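You operate a simulated robot arm through the tools that you are given. There is no shell and no other tool. Be economical: measure what you need, move in short steps, check, and stop when the job is done.

You are at the controls of a simulated robot arm. One attempt, no reset.

Task
The press halted part-way: shut the guard, release the dies and lock it out.
Fine: white button, wait till the dies stand open, switch off, key to the yellow tray. Set down upright: key peg with a yellow band.

It is judged by the outcome, as a careful person would: the job done as asked, and still so three seconds after it is handed in. It fails if anything else is knocked over, pushed out of place, dropped, spilled or broken.

Robot
A 6-joint arm with a two-finger parallel gripper, fixed in place. Base frame: the origin is at the foot of the arm, x ahead of it, y to its left, z up. Readings come in mm, degrees, newtons and seconds.
With the tool pointing down near the work surface it reaches from about 240 to 660 mm from the base axis. Its first joint turns from -66.0 to 66.0 degrees. Payload 2.9 kg.
The TCP is the grasp point between the finger pads, 30 mm short of the fingertips. In the tool frame z runs along the fingers and y along their closing line. Largest opening 110 mm; finger width 20, thickness 10; the body of the gripper, 48 by 112 mm, starts 55 mm behind the TCP.
Orientation is that of the tool frame in the base frame, as [roll, pitch, yaw] about the fixed x, y, z axes, in that order (R = Rz(yaw) Ry(pitch) Rx(roll)). With the fingers straight down and closing along the base's y, the tool's x points along the base's -x, its y along +y and its z along -z.

Tools
- The arm moves only by the tool send_rows. Its argument "increments" is a list of rows, each a list of 7 numbers: the shift along the tool's x, y, z in units of 300 mm (1.0 is 300 mm), then the turn, a rotation vector about the tool's x, y, z in units of 45 degrees (1.0 is 45 degrees), then the finger opening in mm, from 0 to 110. In form: [[dx, dy, dz, rx, ry, rz, grip], ...]. A call has 1 to 12 rows; each row is the pose to reach, as a shift and turn from the pose commanded when the call began, along the tool's axes at that moment. A call with a number of a shift or a turn outside -1 to 1 is refused whole. Rows are played at 5 a second. More than 50 mm and 8.6 degrees between two rows, or a gripper value outside its range, and nothing of the call is played. A pose out of reach is approached as far as the arm can. The call stops where the force on the tool passes 40 N (or 10 N more than at its start, if that is more) or the arm is blocked; 0.2 s more then pass. The fingers move at their own pace (about 108 mm/s each) and stop on an object; they squeeze with about 40 N. The grip force told is the motor's: it shows also when the fingers shut on nothing. Time passes only in rows, and 0.2 s behind the last, so rows that repeat a pose let the fingers close. The reply holds the time, the measured pose of the TCP, the force on the tool along the base axes, the opening and the grip force, in the units named above and with some noise, with the torque about the TCP (base axes, N m) and any sound that the robot's microphone picked up.
- Cameras (640 x 400 px; columns grow to the right, rows downward): "scene" is fixed at [63.3, 418.1, 1391.5]; the picture's right is [-0.89, -0.46, 0.00], its down [-0.24, 0.45, -0.86] and it looks along [0.40, -0.76, -0.51] (base axes); focal length 301 px, centre (320, 200). "wrist" rides on the gripper at [72, 17, -103] in the tool frame; the picture's right is [-0.23, 0.97, 0.00], its down [-0.76, -0.18, -0.62] and it looks along [-0.61, -0.14, 0.78] (tool axes); focal length 222 px, centre (320, 200).
- grab_frame(camera): a new picture of that camera. The clock stands still meanwhile.
- probe_pixels(camera, pixels): there is no depth. For up to 12 entries [column, row, z] of the newest picture of that camera ("zoom" is the newest enlarged one), the place [x, y] in the base frame at which the ray of that pixel passes the height z, good to about 2 mm. The clock stands still meanwhile.
- enlarge(camera, box): a new picture of the part [left, top, right, bottom] of that camera's present view, enlarged. The clock stands still meanwhile.
- finish_job(): hands the job in; it is judged then, once.

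Work in short steps. Measure before you move; look again where a grasp or a placing could have gone wrong, and mend it. You have 80 turns and 54 pictures in all, those below and enlarged ones among them. Open the gripper and draw the arm clear of the work before you hand the job in, unless the task says otherwise; then end with one line.

The tools are called after "Emit:" as name(argument=value, ...) on one line, values as JSON. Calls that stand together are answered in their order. send_rows: Moves the arm, as the interface text tells. Its arguments: {"type":"object","properties":{"increments":{"type":"array"}},"required":["increments"]} The other tools are called the same way: grab_frame (camera) takes a picture; probe_pixels (camera, pixels) gives the place at which the rays of pixels pass given heights; enlarge (camera, box) takes an enlarged picture of a part of a camera's view; finish_job () hands the job in.

At the start:

```text
t: 0.0
tool_pos: [412.0, -200.8, 1231.4]
tcp_rot: [-180.0, 0.0, 180.0]
wrist_force: [-0.2, 0.1, -0.3]
ft_torque: [-0.02, 0.05, 0.0]
finger_gap: 109.9
finger_force: 0.1
```

scene: 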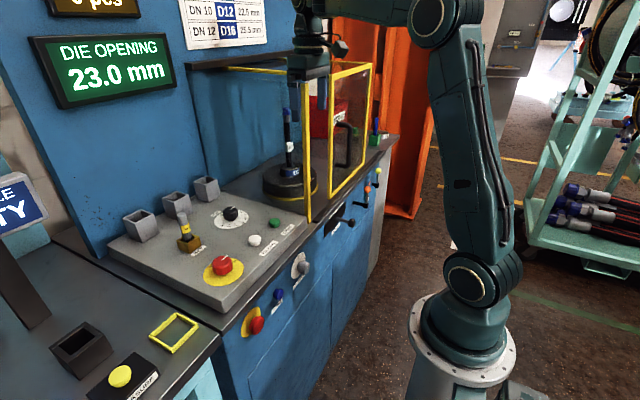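
wrist: 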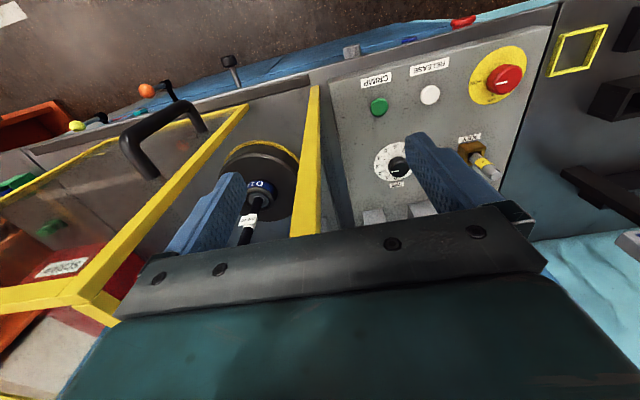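

I start by inspecting the press console and guard more closely in the scene view.

Emit:
enlarge(camera="scene", box=[100, 150, 340, 300])

Emit:
enlarge(camera="scene", box=[180, 40, 400, 240])

Emit:
enlarge(camera="wrist", box=[320, 0, 640, 240])

```text
2.67 times, centred on (220, 225) of scene
```

zoom: 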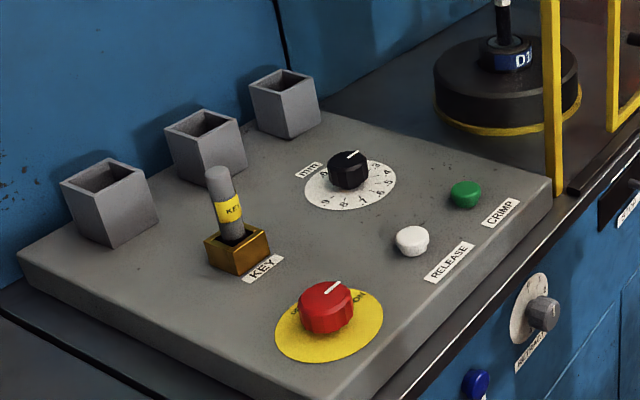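

```text
2.00 times, centred on (290, 140) of scene
```

zoom: 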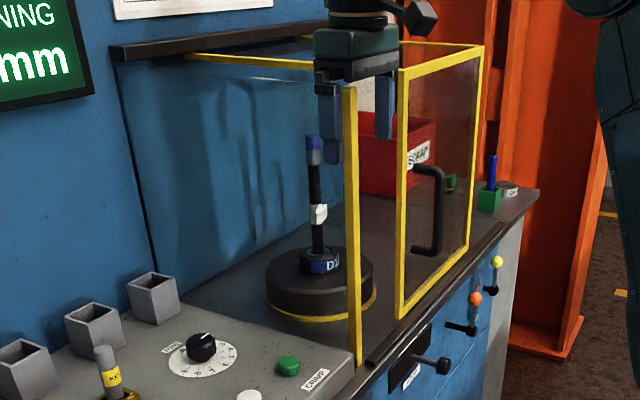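

```text
1.67 times, centred on (480, 120) of wrist
```

zoom: 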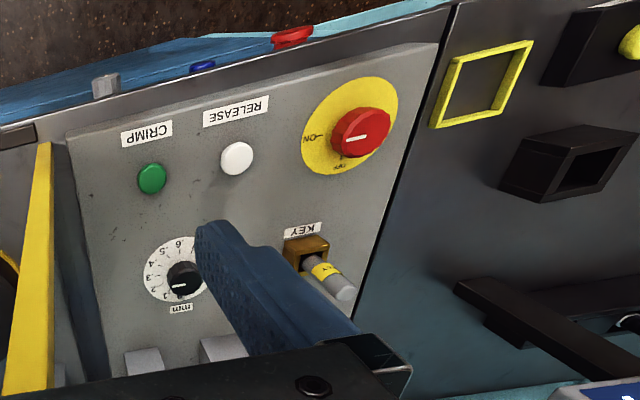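

Next I look at the guard handle in the wrist view, at the tray area in the scene, and at the display.

Emit:
enlarge(camera="wrist", box=[0, 60, 340, 330])

Emit:
enlarge(camera="scene", box=[20, 290, 240, 400])

Emit:
enlarge(camera="scene", box=[300, 60, 400, 240])

```text
1.48 times, centred on (170, 195) of wrist
```

zoom: 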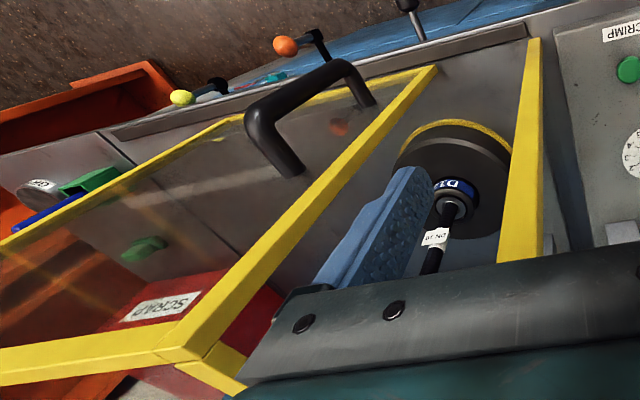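

```text
2.91 times, centred on (130, 345) of scene
```

zoom: 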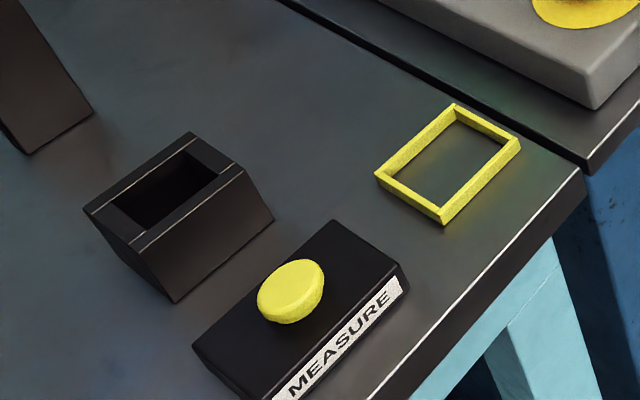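

```text
2.22 times, centred on (350, 150) of scene
```

zoom: 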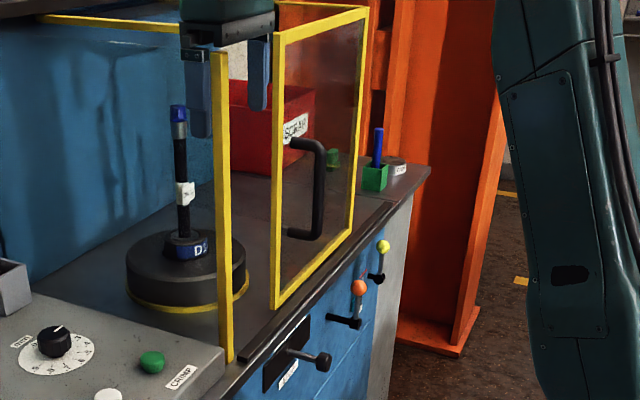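

I triangulate the handle bar's top and bottom by probing the same features in both cameras at several heights.

Emit:
probe_pixels(camera="scene", pixels=[[351, 125, 1000], [351, 125, 1050], [351, 125, 1100], [349, 166, 950], [349, 166, 1000], [349, 166, 1050], [254, 240, 930], [184, 230, 940], [222, 265, 930], [175, 333, 870], [307, 221, 910], [335, 203, 920]])

Emit:
probe_pixels(camera="wrist", pixels=[[136, 124, 1000], [136, 124, 1050], [136, 124, 1100], [184, 95, 950], [184, 95, 1000], [184, 95, 1050], [430, 94, 930], [498, 82, 930], [475, 153, 930], [578, 50, 870], [228, 110, 920], [313, 88, 920]])

```text
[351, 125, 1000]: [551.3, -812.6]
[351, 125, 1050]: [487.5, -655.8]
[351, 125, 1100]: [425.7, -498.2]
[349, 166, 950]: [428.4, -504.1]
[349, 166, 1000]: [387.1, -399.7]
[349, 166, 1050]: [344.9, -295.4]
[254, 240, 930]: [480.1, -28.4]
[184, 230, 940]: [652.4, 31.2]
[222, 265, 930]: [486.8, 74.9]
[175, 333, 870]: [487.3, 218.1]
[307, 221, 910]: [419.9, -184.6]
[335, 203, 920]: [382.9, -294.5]
```

```text
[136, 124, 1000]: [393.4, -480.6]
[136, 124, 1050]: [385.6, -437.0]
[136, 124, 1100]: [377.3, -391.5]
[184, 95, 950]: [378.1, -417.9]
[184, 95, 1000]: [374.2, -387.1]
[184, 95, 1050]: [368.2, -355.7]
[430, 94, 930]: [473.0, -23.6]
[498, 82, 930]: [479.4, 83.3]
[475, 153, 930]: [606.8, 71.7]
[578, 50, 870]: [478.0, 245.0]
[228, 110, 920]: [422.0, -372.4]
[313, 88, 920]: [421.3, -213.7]
```

Handle bar comes out near (374, -372), z 1010–1140. I probe the guard's leading edge and top to know its height and travel, and the tray/key corners.

Emit:
probe_pixels(camera="scene", pixels=[[330, 78, 1150], [330, 78, 1200], [330, 78, 1250], [330, 199, 880], [330, 199, 900], [310, 221, 880], [310, 221, 900], [181, 206, 980], [181, 206, 1000], [189, 247, 930], [253, 240, 940]])

Emit:
probe_pixels(camera="wrist", pixels=[[98, 249, 1150], [98, 249, 1200], [98, 249, 1250], [232, 97, 880], [232, 97, 900], [313, 88, 880], [313, 88, 900], [492, 175, 980], [492, 175, 1000], [468, 152, 940], [430, 94, 940]])

```text
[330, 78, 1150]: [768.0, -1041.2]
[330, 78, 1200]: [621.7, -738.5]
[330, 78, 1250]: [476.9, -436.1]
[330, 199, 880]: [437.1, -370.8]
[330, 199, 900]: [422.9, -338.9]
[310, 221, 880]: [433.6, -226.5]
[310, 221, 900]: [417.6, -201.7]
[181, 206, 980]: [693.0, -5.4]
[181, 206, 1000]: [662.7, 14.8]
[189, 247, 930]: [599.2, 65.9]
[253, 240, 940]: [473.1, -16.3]
```

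```text
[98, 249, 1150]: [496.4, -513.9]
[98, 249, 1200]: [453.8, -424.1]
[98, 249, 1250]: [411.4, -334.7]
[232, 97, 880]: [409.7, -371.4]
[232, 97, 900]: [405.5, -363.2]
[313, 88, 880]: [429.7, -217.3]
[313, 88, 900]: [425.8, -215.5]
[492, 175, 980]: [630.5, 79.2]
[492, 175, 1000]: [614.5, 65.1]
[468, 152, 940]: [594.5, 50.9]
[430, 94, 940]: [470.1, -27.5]
```

Guard top is ~1260, leading edge y≈-355, fixed post y≈-215, panel plane x≈420. I back off in -x, then go to the front of the handle with a 45° forward tilt.

Emit:
send_rows(increments=[[0.14, 0, 0, 0, 0, 0, 80], [0.28, 0, 0, 0, 0, 0, 80], [0.407, 0, 0, 0, 0, 0, 80], [0.407, -0.1, 0.06, 0, -0.167, 0, 70], [0.407, -0.2, 0.12, 0, -0.333, 0, 70], [0.407, -0.3, 0.18, 0, -0.5, 0, 70], [0.407, -0.4, 0.24, 0, -0.667, 0, 70], [0.407, -0.49, 0.3, 0, -0.833, 0, 70], [0.407, -0.571, 0.37, 0, -1, 0, 70]])

Emit:
grab_frame(camera="wrist")

Emit:
grab_frame(camera="scene")

```text
t: 2.0
tool_pos: [355.8, -336.9, 1118.5]
tcp_rot: [180.0, 44.9, 179.9]
wrist_force: [-1.9, 0.5, 0.3]
ft_torque: [-0.01, 0.01, -0.05]
finger_gap: 69.4
finger_force: 0.0
out of reach, approached as far as the arm can: row 7, 8, 9
```

```text
45 pictures are left
```

wrist: 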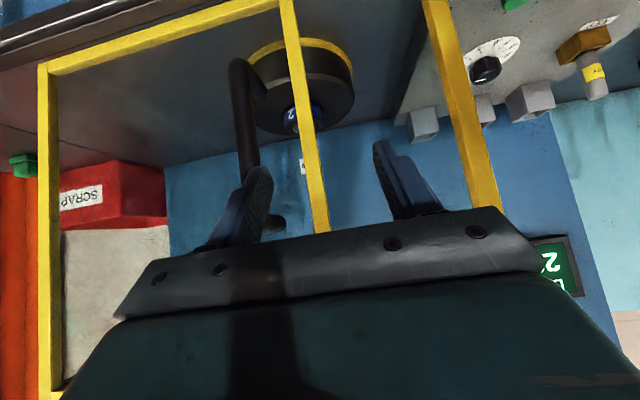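

```text
44 pictures are left
```

scene: 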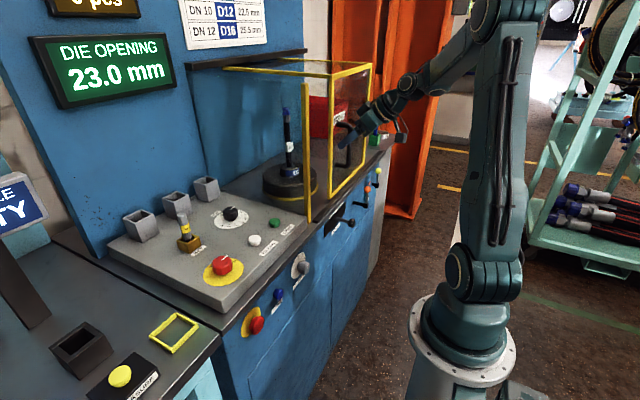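

The row was limited by joint 1 near -66°, so I yaw the tool about -35° toward radial while retreating slightly to a pre-grasp in front of the handle.

Emit:
send_rows(increments=[[0.03, 0.002, -0.02, 0.11, 0, 0.11, 70], [0.06, 0.004, -0.03, 0.22, 0, 0.22, 70], [0.09, 0.007, -0.03, 0.33, 0, 0.33, 70], [0.12, 0.007, -0.02, 0.44, 0, 0.44, 70], [0.146, 0.007, -0.014, 0.55, 0, 0.55, 70], [0.146, 0.007, -0.014, 0.55, 0, 0.55, 70]])

Emit:
grab_frame(camera="wrist")

```text
t: 3.4
tool_pos: [323.1, -335.3, 1089.4]
tcp_rot: [-180.0, 45.0, 144.8]
wrist_force: [1.1, -0.5, 0.4]
ft_torque: [-0.02, 0.04, -0.03]
finger_gap: 70.2
finger_force: 0.1
```

```text
43 pictures are left
```

wrist: 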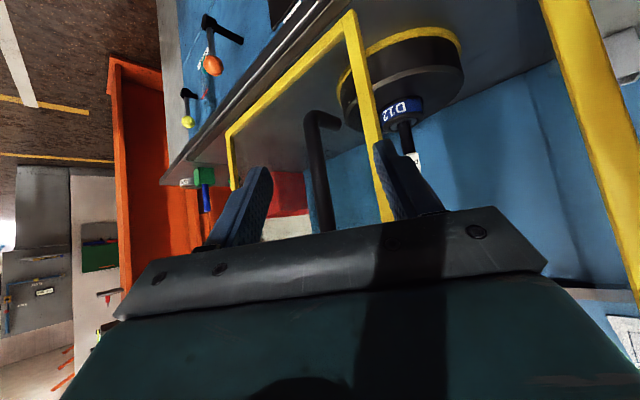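

The bar lies between the fingers (column ~318). I check its location with the wrist camera at two rows.

Emit:
probe_pixels(camera="wrist", pixels=[[311, 120, 1010], [311, 120, 1025], [319, 170, 1050], [319, 170, 1075], [319, 170, 1100], [322, 205, 1075], [322, 205, 1100], [322, 205, 1125]])

```text
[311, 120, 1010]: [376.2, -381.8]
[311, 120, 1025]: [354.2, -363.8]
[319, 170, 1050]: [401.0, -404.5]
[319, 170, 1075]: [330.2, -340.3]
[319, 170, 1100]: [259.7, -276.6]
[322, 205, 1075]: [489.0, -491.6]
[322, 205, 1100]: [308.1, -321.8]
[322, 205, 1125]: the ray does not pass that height
```

Bar confirmed at about (375, -380). I advance ~55 mm along the approach with the opening narrowed to 50 to stay clear of the panel.

Emit:
send_rows(increments=[[0, -0.025, 0, 0, 0, 0, 50], [-0.044, -0.025, 0.044, 0, 0, 0, 50], [-0.088, -0.025, 0.088, 0, 0, 0, 50], [-0.131, -0.025, 0.131, 0, 0, 0, 50], [-0.131, -0.025, 0.131, 0, 0, 0, 50]])

Emit:
grab_frame(camera="wrist")

```text
t: 4.6
tool_pos: [362.6, -371.8, 1089.2]
tcp_rot: [180.0, 45.0, 145.0]
wrist_force: [-0.1, 0.0, -1.5]
ft_torque: [-0.02, -0.02, -0.01]
finger_gap: 50.0
finger_force: 0.1
```

```text
42 pictures are left
```

wrist: 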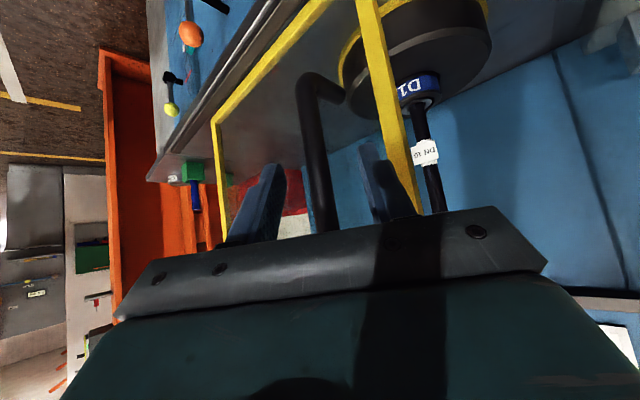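

The bar stands between the two fingers with no contact force. I close on it.

Emit:
send_rows(increments=[[0, 0, 0, 0, 0, 0, 20], [0, 0, 0, 0, 0, 0, 8], [0, 0, 0, 0, 0, 0, 8], [0, 0, 0, 0, 0, 0, 8]])

```text
t: 5.6
tool_pos: [361.0, -373.4, 1089.4]
tcp_rot: [-179.8, 44.9, 144.9]
wrist_force: [-10.1, -1.3, 1.5]
ft_torque: [-0.07, 0.11, -0.17]
finger_gap: 15.4
finger_force: 44.9
```

Gripped at 15.4 mm. I slide the guard along +y in 15 mm rows.

Emit:
send_rows(increments=[[0.0203, 0.041, -0.0203, 0, 0, 0, 8], [0.0406, 0.0819, -0.0406, 0, 0, 0, 8], [0.0609, 0.1229, -0.0609, 0, 0, 0, 8], [0.0812, 0.1638, -0.0812, 0, 0, 0, 8], [0.1015, 0.2048, -0.1015, 0, 0, 0, 8], [0.1218, 0.2457, -0.1218, 0, 0, 0, 8], [0.1421, 0.2867, -0.1421, 0, 0, 0, 8], [0.1624, 0.3276, -0.1624, 0, 0, 0, 8]])

Emit:
grab_frame(camera="scene")

```text
t: 7.4
tool_pos: [360.9, -253.9, 1089.2]
tcp_rot: [-179.8, 45.0, 145.0]
wrist_force: [-27.7, -0.2, 12.4]
ft_torque: [0.15, 0.59, -0.5]
finger_gap: 15.7
finger_force: 45.0
```

```text
41 pictures are left
```

scene: 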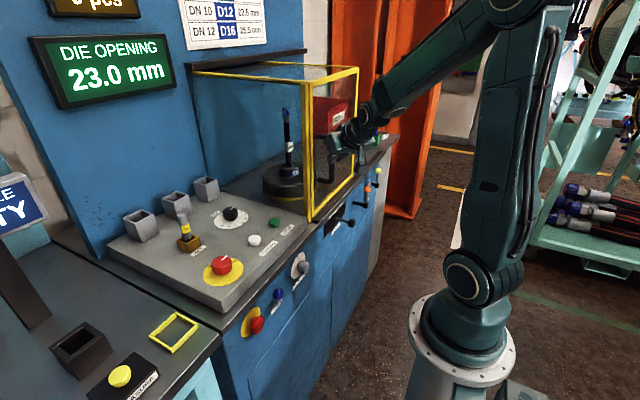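

The guard is almost at the post. I continue in small 5 mm rows, easing 3 mm in -x because of the side force.

Emit:
send_rows(increments=[[0.0058, -0.0057, -0.0058, 0, 0, 0, 8], [0.0126, 0.008, -0.0126, 0, 0, 0, 8], [0.0193, 0.0216, -0.0193, 0, 0, 0, 8], [0.0261, 0.0353, -0.0261, 0, 0, 0, 8], [0.0329, 0.049, -0.0329, 0, 0, 0, 8], [0.0396, 0.0626, -0.0396, 0, 0, 0, 8], [0.0464, 0.0763, -0.0464, 0, 0, 0, 8]])

Emit:
enlarge(camera="scene", box=[240, 50, 400, 240])

```text
t: 9.0
tool_pos: [359.6, -224.7, 1088.0]
tcp_rot: [180.0, 45.0, 144.9]
wrist_force: [-0.3, -0.5, 0.6]
ft_torque: [0.0, 0.01, 0.0]
finger_gap: 8.0
finger_force: 0.0
```

```text
2.11 times, centred on (320, 145) of scene
```

zoom: 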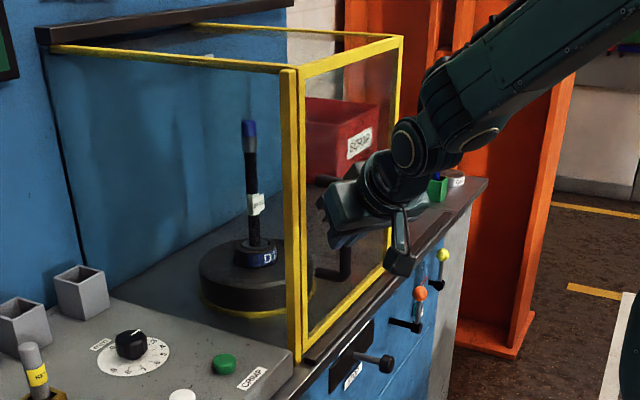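

The fingers slipped off (gap 8, no force); the guard edge looks against the post. I back off and look with the wrist camera.

Emit:
send_rows(increments=[[0.06, 0, -0.06, 0, 0, 0, 8], [0.12, 0, -0.12, 0, 0, 0, 8], [0.18, 0, -0.18, 0, 0, 0, 8]])

Emit:
grab_frame(camera="wrist")

Emit:
enlarge(camera="scene", box=[280, 60, 380, 240])

```text
t: 9.8
tool_pos: [297.6, -179.2, 1087.8]
tcp_rot: [-180.0, 45.1, 145.0]
wrist_force: [-0.2, 0.1, 0.4]
ft_torque: [0.0, 0.0, 0.03]
finger_gap: 8.0
finger_force: 0.0
```

```text
39 pictures are left
```

wrist: 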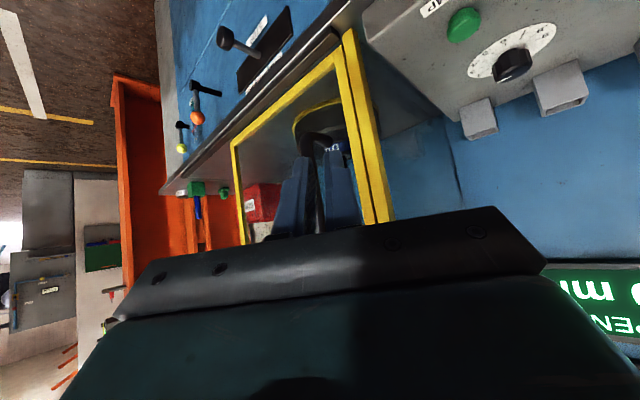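

```text
2.22 times, centred on (330, 150) of scene
```

zoom: 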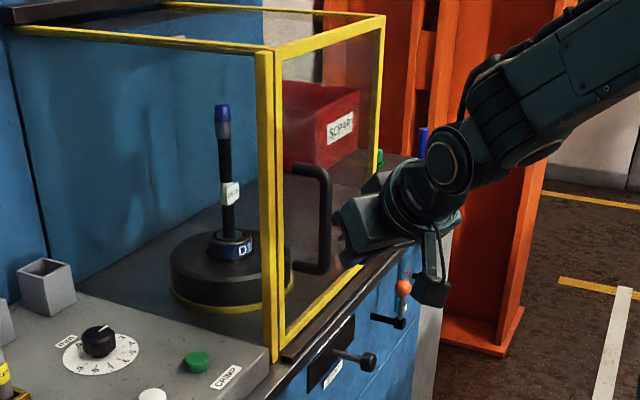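

The edges look nearly met, but I want certainty; I locate the handle now to push it home from its -y side.

Emit:
probe_pixels(camera="scene", pixels=[[333, 161, 1070], [333, 161, 1080], [331, 180, 1010], [331, 136, 1140]])

Emit:
enlarge(camera="wrist", box=[220, 0, 460, 240])

```text
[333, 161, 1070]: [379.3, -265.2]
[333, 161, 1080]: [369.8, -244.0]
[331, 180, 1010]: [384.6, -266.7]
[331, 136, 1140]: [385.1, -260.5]
```

```text
1.67 times, centred on (340, 120) of wrist
```

zoom: 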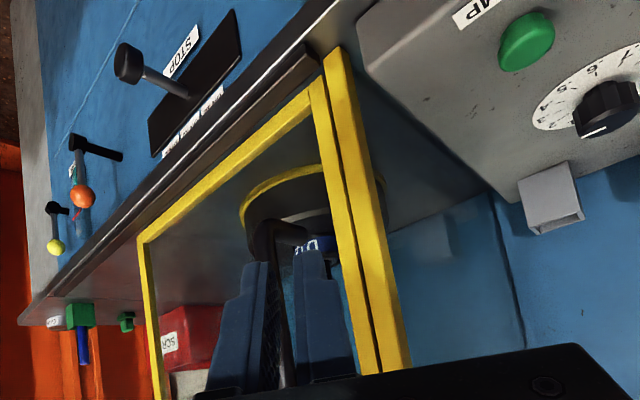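

Handle now near (375, -250). I move the closed fingers to its -y side at y≈-287, with yaw eased to -15°.

Emit:
send_rows(increments=[[-0.05, -0.09, 0.065, -0.105, 0, -0.105, 4], [-0.1, -0.18, 0.13, -0.21, 0, -0.21, 4], [-0.146, -0.271, 0.193, -0.314, 0, -0.314, 4], [-0.18, -0.237, 0.227, -0.314, 0, -0.314, 4], [-0.213, -0.204, 0.26, -0.314, 0, -0.314, 4], [-0.2466, -0.171, 0.2937, -0.314, 0, -0.314, 4]])

Emit:
grab_frame(camera="wrist")

```text
t: 11.2
tool_pos: [359.8, -289.1, 1080.1]
tcp_rot: [180.0, 45.0, 165.0]
wrist_force: [-0.2, -0.3, -0.7]
ft_torque: [-0.01, 0.0, 0.02]
finger_gap: 4.0
finger_force: 0.0
```

```text
36 pictures are left
```

wrist: 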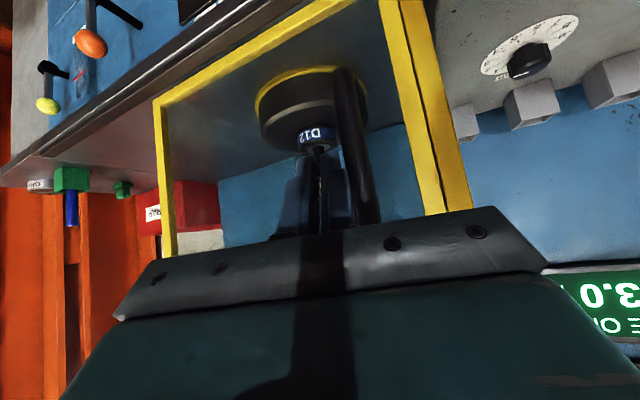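

Bar is just to the right of the fingers. I push +y in 4 mm rows; it should stop by force when the guard hits its end.

Emit:
send_rows(increments=[[0.0024, 0.0129, -0.0024, 0, 0, 0, 4], [0.0049, 0.0258, -0.0049, 0, 0, 0, 4], [0.0073, 0.0386, -0.0073, 0, 0, 0, 4], [0.0098, 0.0515, -0.0098, 0, 0, 0, 4], [0.0122, 0.0644, -0.0122, 0, 0, 0, 4], [0.0146, 0.0773, -0.0146, 0, 0, 0, 4], [0.0171, 0.0902, -0.0171, 0, 0, 0, 4], [0.0195, 0.103, -0.0195, 0, 0, 0, 4], [0.022, 0.1159, -0.022, 0, 0, 0, 4], [0.0244, 0.1288, -0.0244, 0, 0, 0, 4]])

Emit:
grab_frame(camera="wrist")

```text
t: 12.2
tool_pos: [361.4, -282.5, 1080.6]
tcp_rot: [-178.9, 45.4, 164.6]
wrist_force: [0.7, -8.3, -2.1]
ft_torque: [-0.07, 0.07, -0.18]
finger_gap: 0.1
finger_force: 0.0
stopped in row 4: the force on the tool passed its limit at 46 N (the readings are from after the stop); the commanded pose is now the measured one
```

```text
35 pictures are left
```

wrist: 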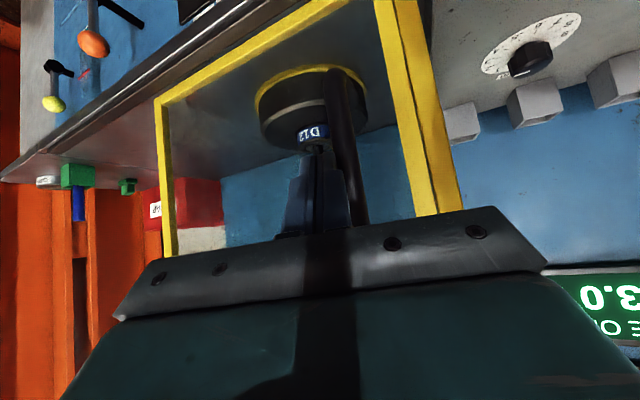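

The guard hit its stop (46 N after only a few mm), so it is shut. I retreat and swing back toward the console, undoing the yaw.

Emit:
send_rows(increments=[[0.053, -0.01, -0.053, 0, 0, 0, 4], [0.106, -0.01, -0.106, 0, 0, 0, 4], [0.111, 0.1, -0.14, -0.08, 0, -0.08, 4], [0.117, 0.2, -0.17, -0.16, 0, -0.16, 4], [0.122, 0.3, -0.2, -0.236, 0, -0.236, 4], [0.127, 0.39, -0.221, -0.236, 0, -0.236, 4], [0.127, 0.39, -0.221, -0.236, 0, -0.236, 4]])

Emit:
enlarge(camera="scene", box=[280, 60, 380, 240])

```text
t: 13.8
tool_pos: [323.0, -148.9, 1098.9]
tcp_rot: [-178.9, 45.2, 179.9]
wrist_force: [-1.1, -0.2, -0.2]
ft_torque: [-0.03, 0.01, 0.01]
finger_gap: 4.2
finger_force: 0.0
```

```text
2.22 times, centred on (330, 150) of scene
```

zoom: 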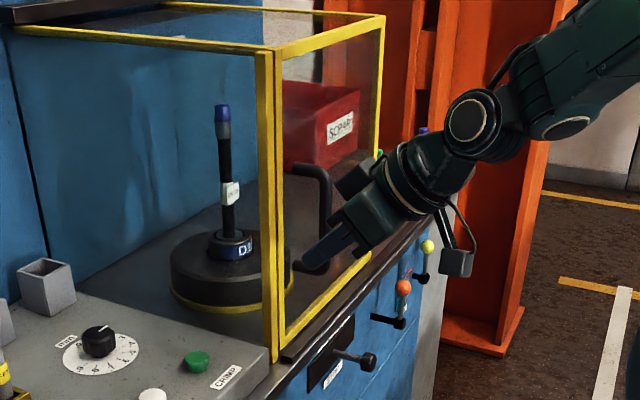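

Guard is seated against the post. Now I move above the white button at about (475, -25), tool straight down.

Emit:
send_rows(increments=[[-0.02, 0.08, 0.07, 0, 0.167, 0, 2], [-0.05, 0.16, 0.14, 0, 0.333, 0, 2], [-0.09, 0.24, 0.22, 0, 0.5, 0, 2], [-0.13, 0.32, 0.31, 0, 0.667, 0, 2], [-0.17, 0.38, 0.41, 0, 0.833, 0, 2], [-0.217, 0.413, 0.5, 0, 1.0, 0, 2], [-0.217, 0.413, 0.5, 0, 1.0, 0, 2]])

Emit:
grab_frame(camera="wrist")

Emit:
grab_frame(camera="scene")

```text
t: 15.4
tool_pos: [476.8, -27.0, 1038.8]
tcp_rot: [-179.2, 0.1, 179.1]
wrist_force: [-0.1, 0.0, -0.3]
ft_torque: [0.0, -0.03, 0.01]
finger_gap: 0.0
finger_force: 37.5
```

```text
33 pictures are left
```

wrist: 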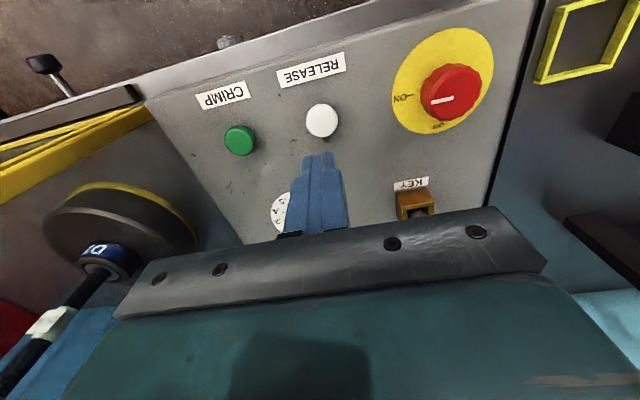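

```text
32 pictures are left
```

scene: 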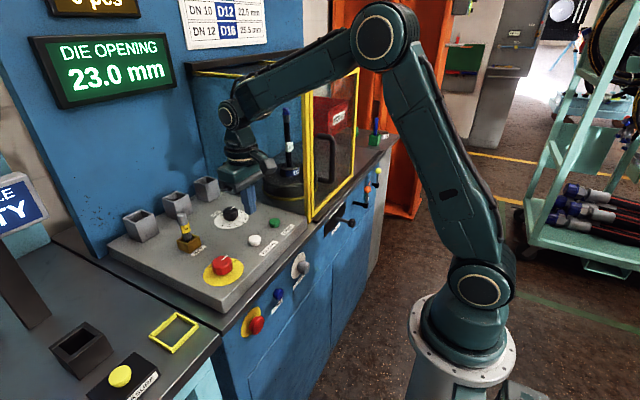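

Display still 23.0 mm. I triangulate button, switch knob and key from these fresh pictures.

Emit:
probe_pixels(camera="wrist", pixels=[[322, 118, 920], [322, 118, 930], [322, 118, 940], [455, 85, 930], [455, 85, 940], [455, 85, 950], [418, 205, 920], [418, 205, 940], [586, 40, 870], [586, 40, 880]])

Emit:
probe_pixels(camera="scene", pixels=[[254, 239, 920], [254, 239, 930], [254, 239, 940], [222, 262, 930], [222, 262, 940], [222, 262, 950], [189, 243, 920], [189, 243, 940], [175, 333, 870], [175, 333, 880], [181, 214, 980], [181, 214, 990]])

```text
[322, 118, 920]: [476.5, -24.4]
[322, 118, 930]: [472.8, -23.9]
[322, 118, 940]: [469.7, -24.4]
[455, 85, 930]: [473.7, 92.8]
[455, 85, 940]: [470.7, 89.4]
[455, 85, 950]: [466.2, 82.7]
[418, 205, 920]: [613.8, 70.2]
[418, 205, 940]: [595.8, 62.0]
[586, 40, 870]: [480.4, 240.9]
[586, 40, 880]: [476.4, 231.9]
```

```text
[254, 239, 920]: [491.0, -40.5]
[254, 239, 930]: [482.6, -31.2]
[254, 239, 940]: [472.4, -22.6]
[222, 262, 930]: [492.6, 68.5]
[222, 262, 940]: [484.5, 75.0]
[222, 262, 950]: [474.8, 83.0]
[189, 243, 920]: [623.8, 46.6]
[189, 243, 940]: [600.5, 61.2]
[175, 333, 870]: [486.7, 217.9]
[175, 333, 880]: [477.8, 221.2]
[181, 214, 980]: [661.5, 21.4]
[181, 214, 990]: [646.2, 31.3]
```

Button top ≈ (471, -24, 940). I descend with closed fingers and press in small steps.

Emit:
send_rows(increments=[[0.019, 0.01, 0.07, 0, 0, 0, 2], [0.019, 0.01, 0.14, 0, 0, 0, 2], [0.019, 0.01, 0.2, 0, 0, 0, 2], [0.019, 0.01, 0.215, 0, 0, 0, 2], [0.019, 0.01, 0.225, 0, 0, 0, 2], [0.019, 0.01, 0.235, 0, 0, 0, 2], [0.019, 0.01, 0.242, 0, 0, 0, 2], [0.019, 0.01, 0.248, 0, 0, 0, 2]])

Emit:
grab_frame(camera="scene")

```text
t: 17.2
tool_pos: [471.1, -23.2, 962.7]
tcp_rot: [-179.1, 0.4, 179.2]
wrist_force: [0.1, -1.2, 2.9]
ft_torque: [-0.05, -0.01, -0.04]
finger_gap: 0.0
finger_force: 38.1
heard: click
```

```text
31 pictures are left
```

scene: 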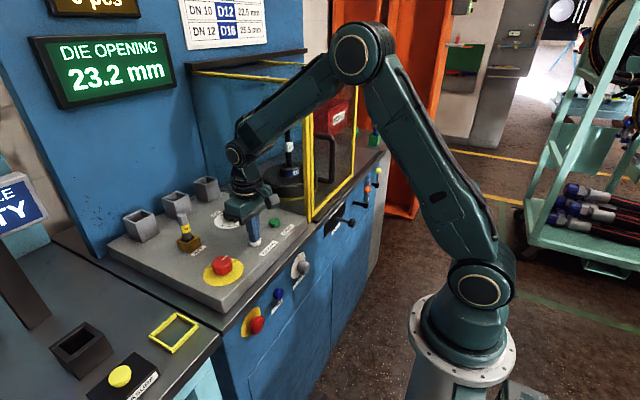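

A click, and the opening rises to 23.2 mm. I hold in place a while and look again.

Emit:
send_rows(increments=[[0, 0, 0, 0, 0, 0, 2], [0, 0, 0, 0, 0, 0, 2], [0, 0, 0, 0, 0, 0, 2], [0, 0, 0, 0, 0, 0, 2], [0, 0, 0, 0, 0, 0, 2], [0, 0, 0, 0, 0, 0, 2], [0, 0, 0, 0, 0, 0, 2], [0, 0, 0, 0, 0, 0, 2], [0, 0, 0, 0, 0, 0, 2], [0, 0, 0, 0, 0, 0, 2], [0, 0, 0, 0, 0, 0, 2], [0, 0, 0, 0, 0, 0, 2]])

Emit:
enlarge(camera="scene", box=[20, 0, 320, 200])

```text
t: 19.8
tool_pos: [471.4, -24.6, 962.9]
tcp_rot: [-179.3, 0.3, 179.1]
wrist_force: [1.5, 0.2, 3.1]
ft_torque: [0.0, -0.05, -0.01]
finger_gap: 0.0
finger_force: 37.7
```

```text
2.00 times, centred on (170, 100) of scene
```

zoom: 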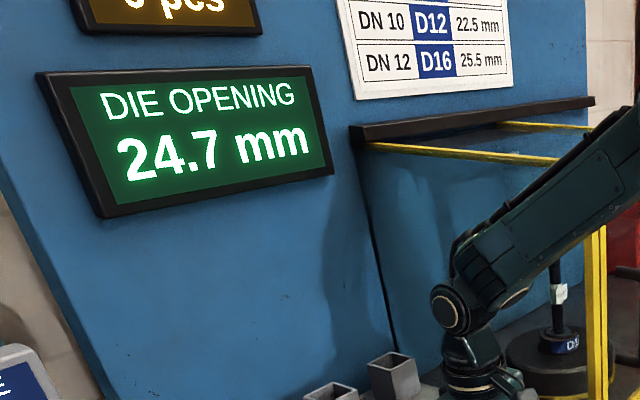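

It opens ~0.6 mm/s (24.7 now). I keep holding for several seconds.

Emit:
send_rows(increments=[[0, 0, 0, 0, 0, 0, 2], [0, 0, 0, 0, 0, 0, 2], [0, 0, 0, 0, 0, 0, 2], [0, 0, 0, 0, 0, 0, 2], [0, 0, 0, 0, 0, 0, 2], [0, 0, 0, 0, 0, 0, 2], [0, 0, 0, 0, 0, 0, 2], [0, 0, 0, 0, 0, 0, 2], [0, 0, 0, 0, 0, 0, 2], [0, 0, 0, 0, 0, 0, 2], [0, 0, 0, 0, 0, 0, 2], [0, 0, 0, 0, 0, 0, 2]])

Emit:
send_rows(increments=[[0, 0, 0, 0, 0, 0, 2], [0, 0, 0, 0, 0, 0, 2], [0, 0, 0, 0, 0, 0, 2], [0, 0, 0, 0, 0, 0, 2], [0, 0, 0, 0, 0, 0, 2], [0, 0, 0, 0, 0, 0, 2], [0, 0, 0, 0, 0, 0, 2], [0, 0, 0, 0, 0, 0, 2], [0, 0, 0, 0, 0, 0, 2], [0, 0, 0, 0, 0, 0, 2], [0, 0, 0, 0, 0, 0, 2], [0, 0, 0, 0, 0, 0, 2]])

Emit:
enlarge(camera="scene", box=[20, 0, 320, 200])

```text
t: 22.4
tool_pos: [472.5, -23.3, 962.9]
tcp_rot: [-179.3, 0.1, 179.1]
wrist_force: [1.4, 0.6, 3.9]
ft_torque: [0.02, -0.02, -0.02]
finger_gap: 0.0
finger_force: 37.7
```

```text
t: 25.0
tool_pos: [471.3, -23.3, 963.4]
tcp_rot: [-179.3, 0.3, 179.2]
wrist_force: [0.8, 1.0, 3.8]
ft_torque: [0.02, -0.01, -0.03]
finger_gap: 0.1
finger_force: 38.2
```

```text
2.00 times, centred on (170, 100) of scene
```

zoom: 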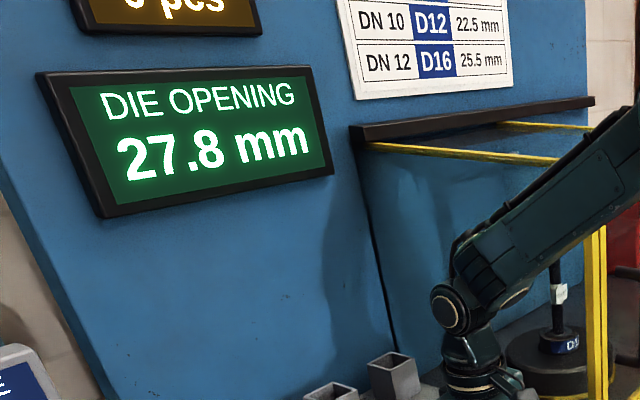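

Still opening (27.8 mm). I hold for further seconds.

Emit:
send_rows(increments=[[0, 0, 0, 0, 0, 0, 2], [0, 0, 0, 0, 0, 0, 2], [0, 0, 0, 0, 0, 0, 2], [0, 0, 0, 0, 0, 0, 2], [0, 0, 0, 0, 0, 0, 2], [0, 0, 0, 0, 0, 0, 2], [0, 0, 0, 0, 0, 0, 2], [0, 0, 0, 0, 0, 0, 2], [0, 0, 0, 0, 0, 0, 2], [0, 0, 0, 0, 0, 0, 2], [0, 0, 0, 0, 0, 0, 2], [0, 0, 0, 0, 0, 0, 2]])

Emit:
send_rows(increments=[[0, 0, 0, 0, 0, 0, 2], [0, 0, 0, 0, 0, 0, 2], [0, 0, 0, 0, 0, 0, 2], [0, 0, 0, 0, 0, 0, 2], [0, 0, 0, 0, 0, 0, 2], [0, 0, 0, 0, 0, 0, 2], [0, 0, 0, 0, 0, 0, 2], [0, 0, 0, 0, 0, 0, 2], [0, 0, 0, 0, 0, 0, 2], [0, 0, 0, 0, 0, 0, 2], [0, 0, 0, 0, 0, 0, 2], [0, 0, 0, 0, 0, 0, 2]])

Emit:
send_rows(increments=[[0, 0, 0, 0, 0, 0, 2], [0, 0, 0, 0, 0, 0, 2], [0, 0, 0, 0, 0, 0, 2], [0, 0, 0, 0, 0, 0, 2], [0, 0, 0, 0, 0, 0, 2], [0, 0, 0, 0, 0, 0, 2], [0, 0, 0, 0, 0, 0, 2], [0, 0, 0, 0, 0, 0, 2], [0, 0, 0, 0, 0, 0, 2], [0, 0, 0, 0, 0, 0, 2], [0, 0, 0, 0, 0, 0, 2], [0, 0, 0, 0, 0, 0, 2]])

Emit:
send_rows(increments=[[0, 0, 0, 0, 0, 0, 2], [0, 0, 0, 0, 0, 0, 2], [0, 0, 0, 0, 0, 0, 2], [0, 0, 0, 0, 0, 0, 2], [0, 0, 0, 0, 0, 0, 2], [0, 0, 0, 0, 0, 0, 2], [0, 0, 0, 0, 0, 0, 2], [0, 0, 0, 0, 0, 0, 2], [0, 0, 0, 0, 0, 0, 2], [0, 0, 0, 0, 0, 0, 2], [0, 0, 0, 0, 0, 0, 2], [0, 0, 0, 0, 0, 0, 2]])

Emit:
grab_frame(camera="scene")

```text
t: 27.6
tool_pos: [471.9, -22.7, 963.8]
tcp_rot: [-179.4, 0.3, 179.1]
wrist_force: [-0.5, 0.9, 3.4]
ft_torque: [-0.01, -0.01, -0.01]
finger_gap: 0.0
finger_force: 37.2
```

```text
t: 30.2
tool_pos: [472.0, -22.3, 962.8]
tcp_rot: [-179.3, 0.4, 179.0]
wrist_force: [-0.7, 0.4, 3.9]
ft_torque: [0.03, -0.01, 0.0]
finger_gap: 0.0
finger_force: 37.5
```

```text
t: 32.8
tool_pos: [471.3, -24.6, 963.1]
tcp_rot: [-179.3, 0.3, 179.1]
wrist_force: [0.0, 0.3, 3.6]
ft_torque: [0.0, -0.03, -0.01]
finger_gap: 0.0
finger_force: 37.0
```

```text
t: 35.4
tool_pos: [472.0, -24.1, 962.4]
tcp_rot: [-179.3, 0.3, 179.1]
wrist_force: [-0.1, -1.0, 2.6]
ft_torque: [-0.02, -0.04, 0.0]
finger_gap: 0.0
finger_force: 37.7
```

```text
28 pictures are left
```

scene: 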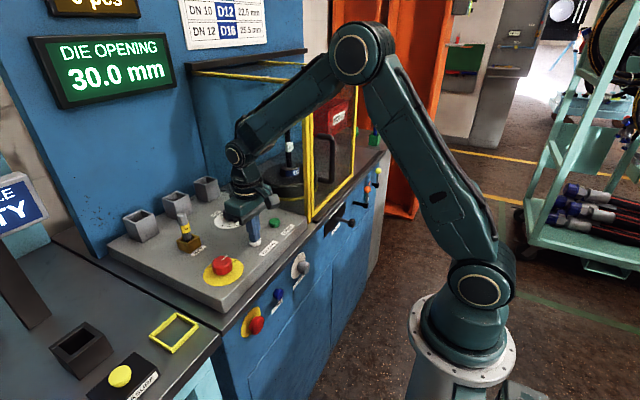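

30.0 mm and steady: dies stand open. I lift off the button and look at the switch knob.

Emit:
send_rows(increments=[[0, 0, -0.1, 0, 0, 0, 2], [0, 0.1, -0.22, 0, 0, 0, 30], [0, 0.18, -0.3, 0, 0, 0, 60], [0, 0.18, -0.3, 0, 0, 0, 60]])

Emit:
enlarge(camera="wrist", box=[240, 20, 560, 220])

Emit:
enlarge(camera="scene", box=[150, 190, 290, 290])

```text
t: 36.4
tool_pos: [471.2, 31.1, 1054.6]
tcp_rot: [-179.3, 0.2, 179.1]
wrist_force: [0.2, 0.2, -0.7]
ft_torque: [-0.04, 0.0, -0.05]
finger_gap: 59.7
finger_force: 0.0
```

```text
2.00 times, centred on (400, 120) of wrist
```

zoom: 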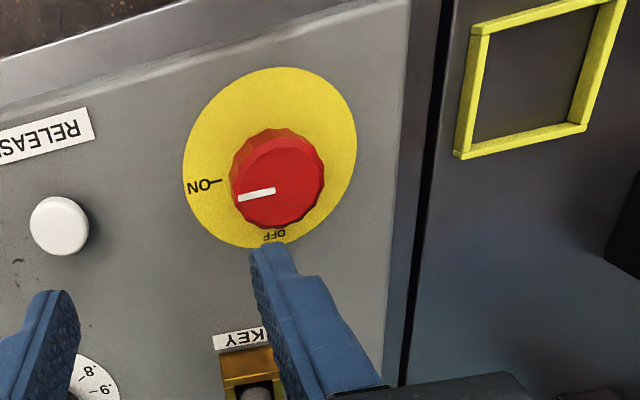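

```text
4.00 times, centred on (220, 240) of scene
```

zoom: 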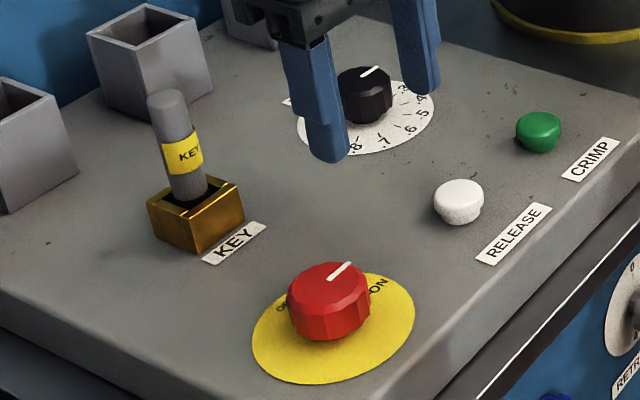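

I probe the knob top and its base disc, plus white button bottom, in both pictures.

Emit:
grab_frame(camera="wrist")

Emit:
probe_pixels(camera="wrist", pixels=[[380, 111, 945], [380, 111, 950], [380, 111, 955], [380, 111, 960], [375, 99, 920], [375, 99, 925]])

Emit:
probe_pixels(camera="zoom", pixels=[[329, 287, 945], [329, 287, 950], [329, 287, 955], [329, 287, 960], [333, 329, 920], [333, 329, 925], [168, 97, 1000], [168, 97, 1010], [168, 97, 1020], [190, 197, 950], [190, 197, 945]])

```text
25 pictures are left
```

wrist: 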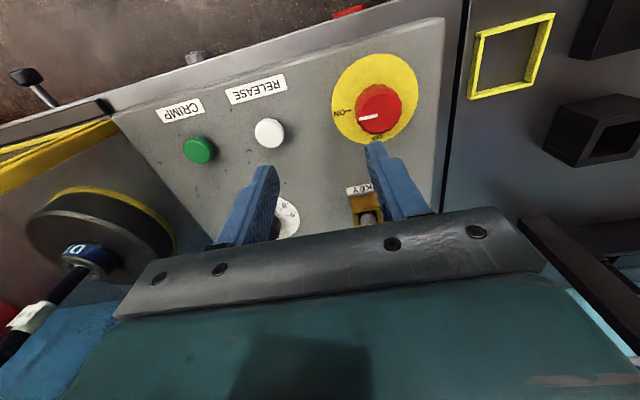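

```text
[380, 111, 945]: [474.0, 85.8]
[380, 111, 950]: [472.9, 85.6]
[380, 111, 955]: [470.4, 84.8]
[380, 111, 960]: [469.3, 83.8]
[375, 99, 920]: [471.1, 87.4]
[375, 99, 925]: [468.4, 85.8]
```

```text
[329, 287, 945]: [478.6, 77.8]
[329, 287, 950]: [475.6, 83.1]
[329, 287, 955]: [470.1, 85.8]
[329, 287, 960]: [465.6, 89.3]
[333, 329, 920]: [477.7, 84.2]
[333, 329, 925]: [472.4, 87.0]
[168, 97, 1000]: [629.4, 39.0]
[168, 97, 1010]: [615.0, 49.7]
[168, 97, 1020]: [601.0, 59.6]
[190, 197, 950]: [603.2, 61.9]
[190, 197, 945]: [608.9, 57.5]
```

Knob centre ≈ (470, 85), top z≈954, disc z≈925. I move above it with the tool pre-turned -45° and opening 75, then descend so the fingertips end at ~932.

Emit:
send_rows(increments=[[0.0, 0.06, 0, 0, 0, 0.167, 75], [0.0, 0.12, 0, 0, 0, 0.333, 75], [0.003, 0.18, 0, 0, 0, 0.5, 75], [0.003, 0.18, 0, 0, 0, 0.667, 75], [0.003, 0.18, 0.05, 0, 0, 0.833, 75], [0.003, 0.18, 0.1, 0, 0, 1.0, 75], [0.003, 0.18, 0.15, 0, 0, 1.0, 75], [0.003, 0.18, 0.2, 0, 0, 1.0, 75], [0.003, 0.18, 0.24, 0, 0, 1.0, 75]])

Emit:
grab_frame(camera="wrist")

```text
t: 38.4
tool_pos: [472.4, 84.0, 979.6]
tcp_rot: [-179.7, 0.7, 134.2]
wrist_force: [0.4, -0.1, -0.6]
ft_torque: [0.02, 0.01, 0.01]
finger_gap: 74.8
finger_force: 0.0
```

```text
24 pictures are left
```

wrist: 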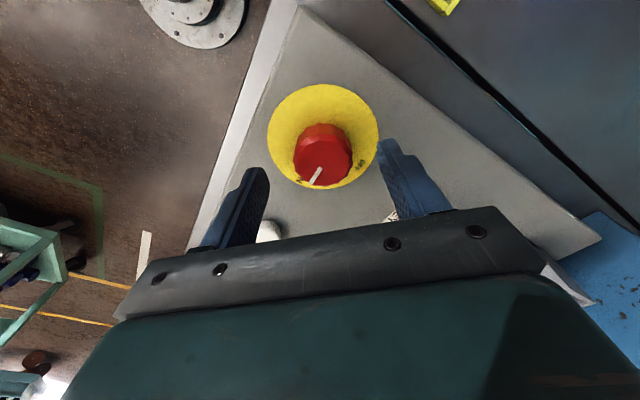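

Knob is centred between the fingers. I lower 18 mm and close on it.

Emit:
send_rows(increments=[[0, 0, 0.03, 0, 0, 0, 75], [0, 0, 0.058, 0, 0, 0, 75], [0, 0, 0.058, 0, 0, 0, 55], [0, 0, 0.058, 0, 0, 0, 40], [0, 0, 0.058, 0, 0, 0, 30], [0, 0, 0.058, 0, 0, 0, 30], [0, 0, 0.058, 0, 0, 0, 30]])

```text
t: 40.0
tool_pos: [474.2, 86.8, 963.7]
tcp_rot: [-180.0, 0.9, 134.4]
wrist_force: [21.4, 26.4, -7.6]
ft_torque: [0.25, 0.0, 0.05]
finger_gap: 41.4
finger_force: 45.0
```

Gripped at 41.4 mm with sideways load, so I shift 4 mm along the closing line to centre, then turn the first 45° counter-clockwise (ON → OFF).

Emit:
send_rows(increments=[[0, 0.013, 0, 0, 0, 0, 30], [0, 0.013, 0, 0, 0, -0.16, 30], [0, 0.013, 0, 0, 0, -0.32, 30], [0, 0.013, 0, 0, 0, -0.48, 30], [0, 0.013, 0, 0, 0, -0.64, 30], [0, 0.013, 0, 0, 0, -0.8, 30], [0, 0.013, 0, 0, 0, -0.96, 30]])

Emit:
grab_frame(camera="wrist")

```text
t: 41.6
tool_pos: [475.0, 84.0, 962.7]
tcp_rot: [-179.2, 0.1, 177.5]
wrist_force: [-21.4, -1.8, 17.5]
ft_torque: [0.47, 0.15, 0.02]
finger_gap: 41.0
finger_force: 45.4
```

```text
23 pictures are left
```

wrist: 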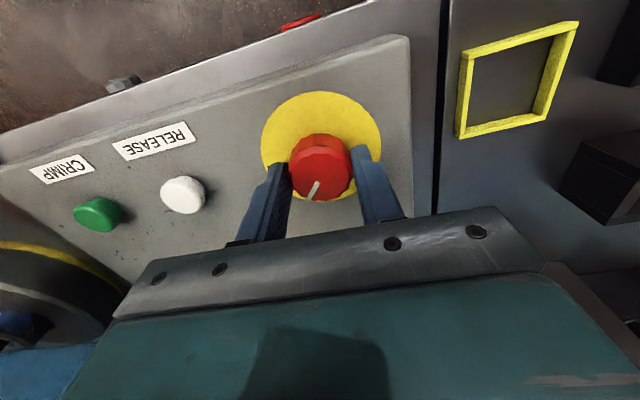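

The knob follows (pointer now diagonal). I ease 3 mm in -x and turn the remaining 45°.

Emit:
send_rows(increments=[[0.01, 0, 0, 0, 0, -0.1, 30], [0.01, 0, 0, 0, 0, -0.25, 30], [0.01, 0, 0, 0, 0, -0.4, 30], [0.01, 0, 0, 0, 0, -0.55, 30], [0.01, 0, 0, 0, 0, -0.7, 30], [0.01, 0, 0, 0, 0, -0.85, 30], [0.01, 0, 0, 0, 0, -1.0, 30]])

Emit:
enlarge(camera="wrist", box=[200, 40, 440, 240])

Emit:
enlarge(camera="scene", box=[20, 20, 300, 300])

```text
t: 43.2
tool_pos: [473.9, 84.0, 963.7]
tcp_rot: [-179.1, -0.3, -138.0]
wrist_force: [17.8, -21.3, 0.9]
ft_torque: [0.53, -0.5, -0.98]
finger_gap: 40.8
finger_force: 44.9
```

```text
2.00 times, centred on (320, 140) of wrist
```

zoom: 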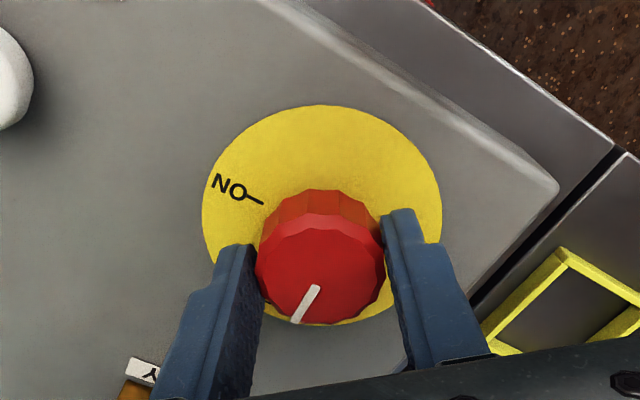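

```text
1.43 times, centred on (160, 160) of scene
```

zoom: 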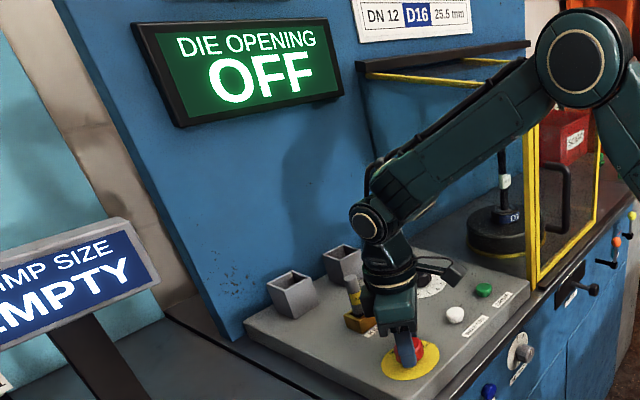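

Display reads OFF with the switch at its stop. I open, rise, and turn back straight.

Emit:
send_rows(increments=[[0, 0, 0, 0, 0, 0, 60], [0, 0, 0, 0, 0, 0, 75], [0, 0, -0.08, 0, 0, 0, 75], [0, 0, -0.2, 0, 0, 0.15, 75], [0, 0, -0.33, 0, 0, 0.3, 75], [0, 0, -0.4, 0, 0, 0.45, 75], [0, 0, -0.45, 0, 0, 0.6, 75], [0, 0, -0.45, 0, 0, 0.75, 75], [0, 0, -0.45, 0, 0, 0.93, 75]])

Emit:
grab_frame(camera="wrist")

Emit:
enlarge(camera="scene", box=[120, 150, 280, 290])

```text
t: 45.2
tool_pos: [471.5, 88.5, 1097.2]
tcp_rot: [-179.2, 0.2, -179.6]
wrist_force: [-0.2, 0.0, 0.3]
ft_torque: [0.01, -0.01, 0.01]
finger_gap: 75.0
finger_force: 0.0
```

```text
20 pictures are left
```

wrist: 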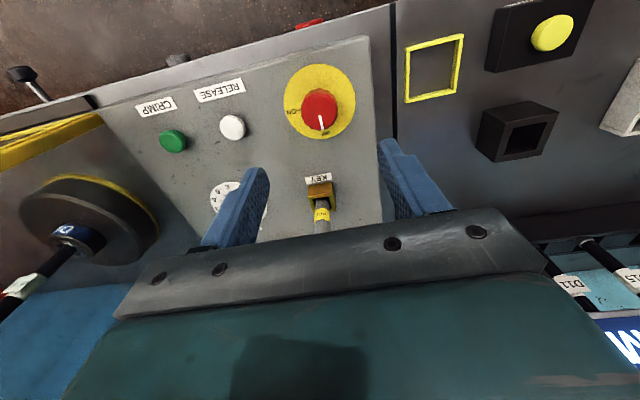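

```text
2.86 times, centred on (200, 220) of scene
```

zoom: 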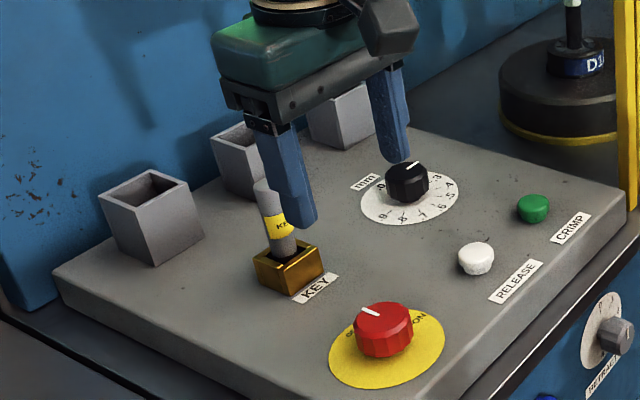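

I probe the peg base, tray corners, and box corners.

Emit:
probe_pixels(camera="zoom", pixels=[[282, 248, 950], [282, 248, 945], [264, 187, 1020], [264, 187, 1015], [153, 265, 925], [203, 235, 925], [190, 185, 970], [250, 200, 925], [289, 290, 925]])

Emit:
probe_pixels(camera="wrist", pixels=[[321, 198, 950], [321, 207, 970], [320, 181, 945], [410, 101, 880], [456, 93, 880], [461, 37, 880], [408, 48, 880], [433, 70, 870], [433, 70, 880]])

Emit:
enlarge(camera="wrist", box=[260, 20, 500, 240])

```text
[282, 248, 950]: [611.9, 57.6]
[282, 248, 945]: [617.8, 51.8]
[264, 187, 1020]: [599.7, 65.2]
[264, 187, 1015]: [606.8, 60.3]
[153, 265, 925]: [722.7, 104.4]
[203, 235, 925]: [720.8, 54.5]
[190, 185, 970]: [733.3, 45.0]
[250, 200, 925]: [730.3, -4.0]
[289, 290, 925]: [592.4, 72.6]
```

```text
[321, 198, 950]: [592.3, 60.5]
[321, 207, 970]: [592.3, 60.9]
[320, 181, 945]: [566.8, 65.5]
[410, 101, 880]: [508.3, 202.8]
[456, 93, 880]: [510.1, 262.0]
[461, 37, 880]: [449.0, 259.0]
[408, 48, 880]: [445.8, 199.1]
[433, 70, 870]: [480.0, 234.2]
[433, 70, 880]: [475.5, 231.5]
```

```text
1.82 times, centred on (380, 130) of wrist
```

zoom: 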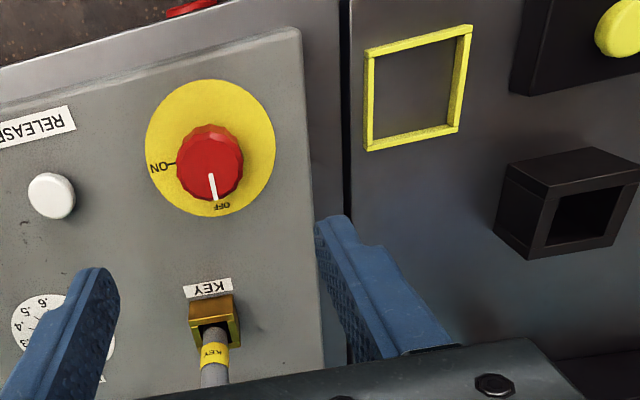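

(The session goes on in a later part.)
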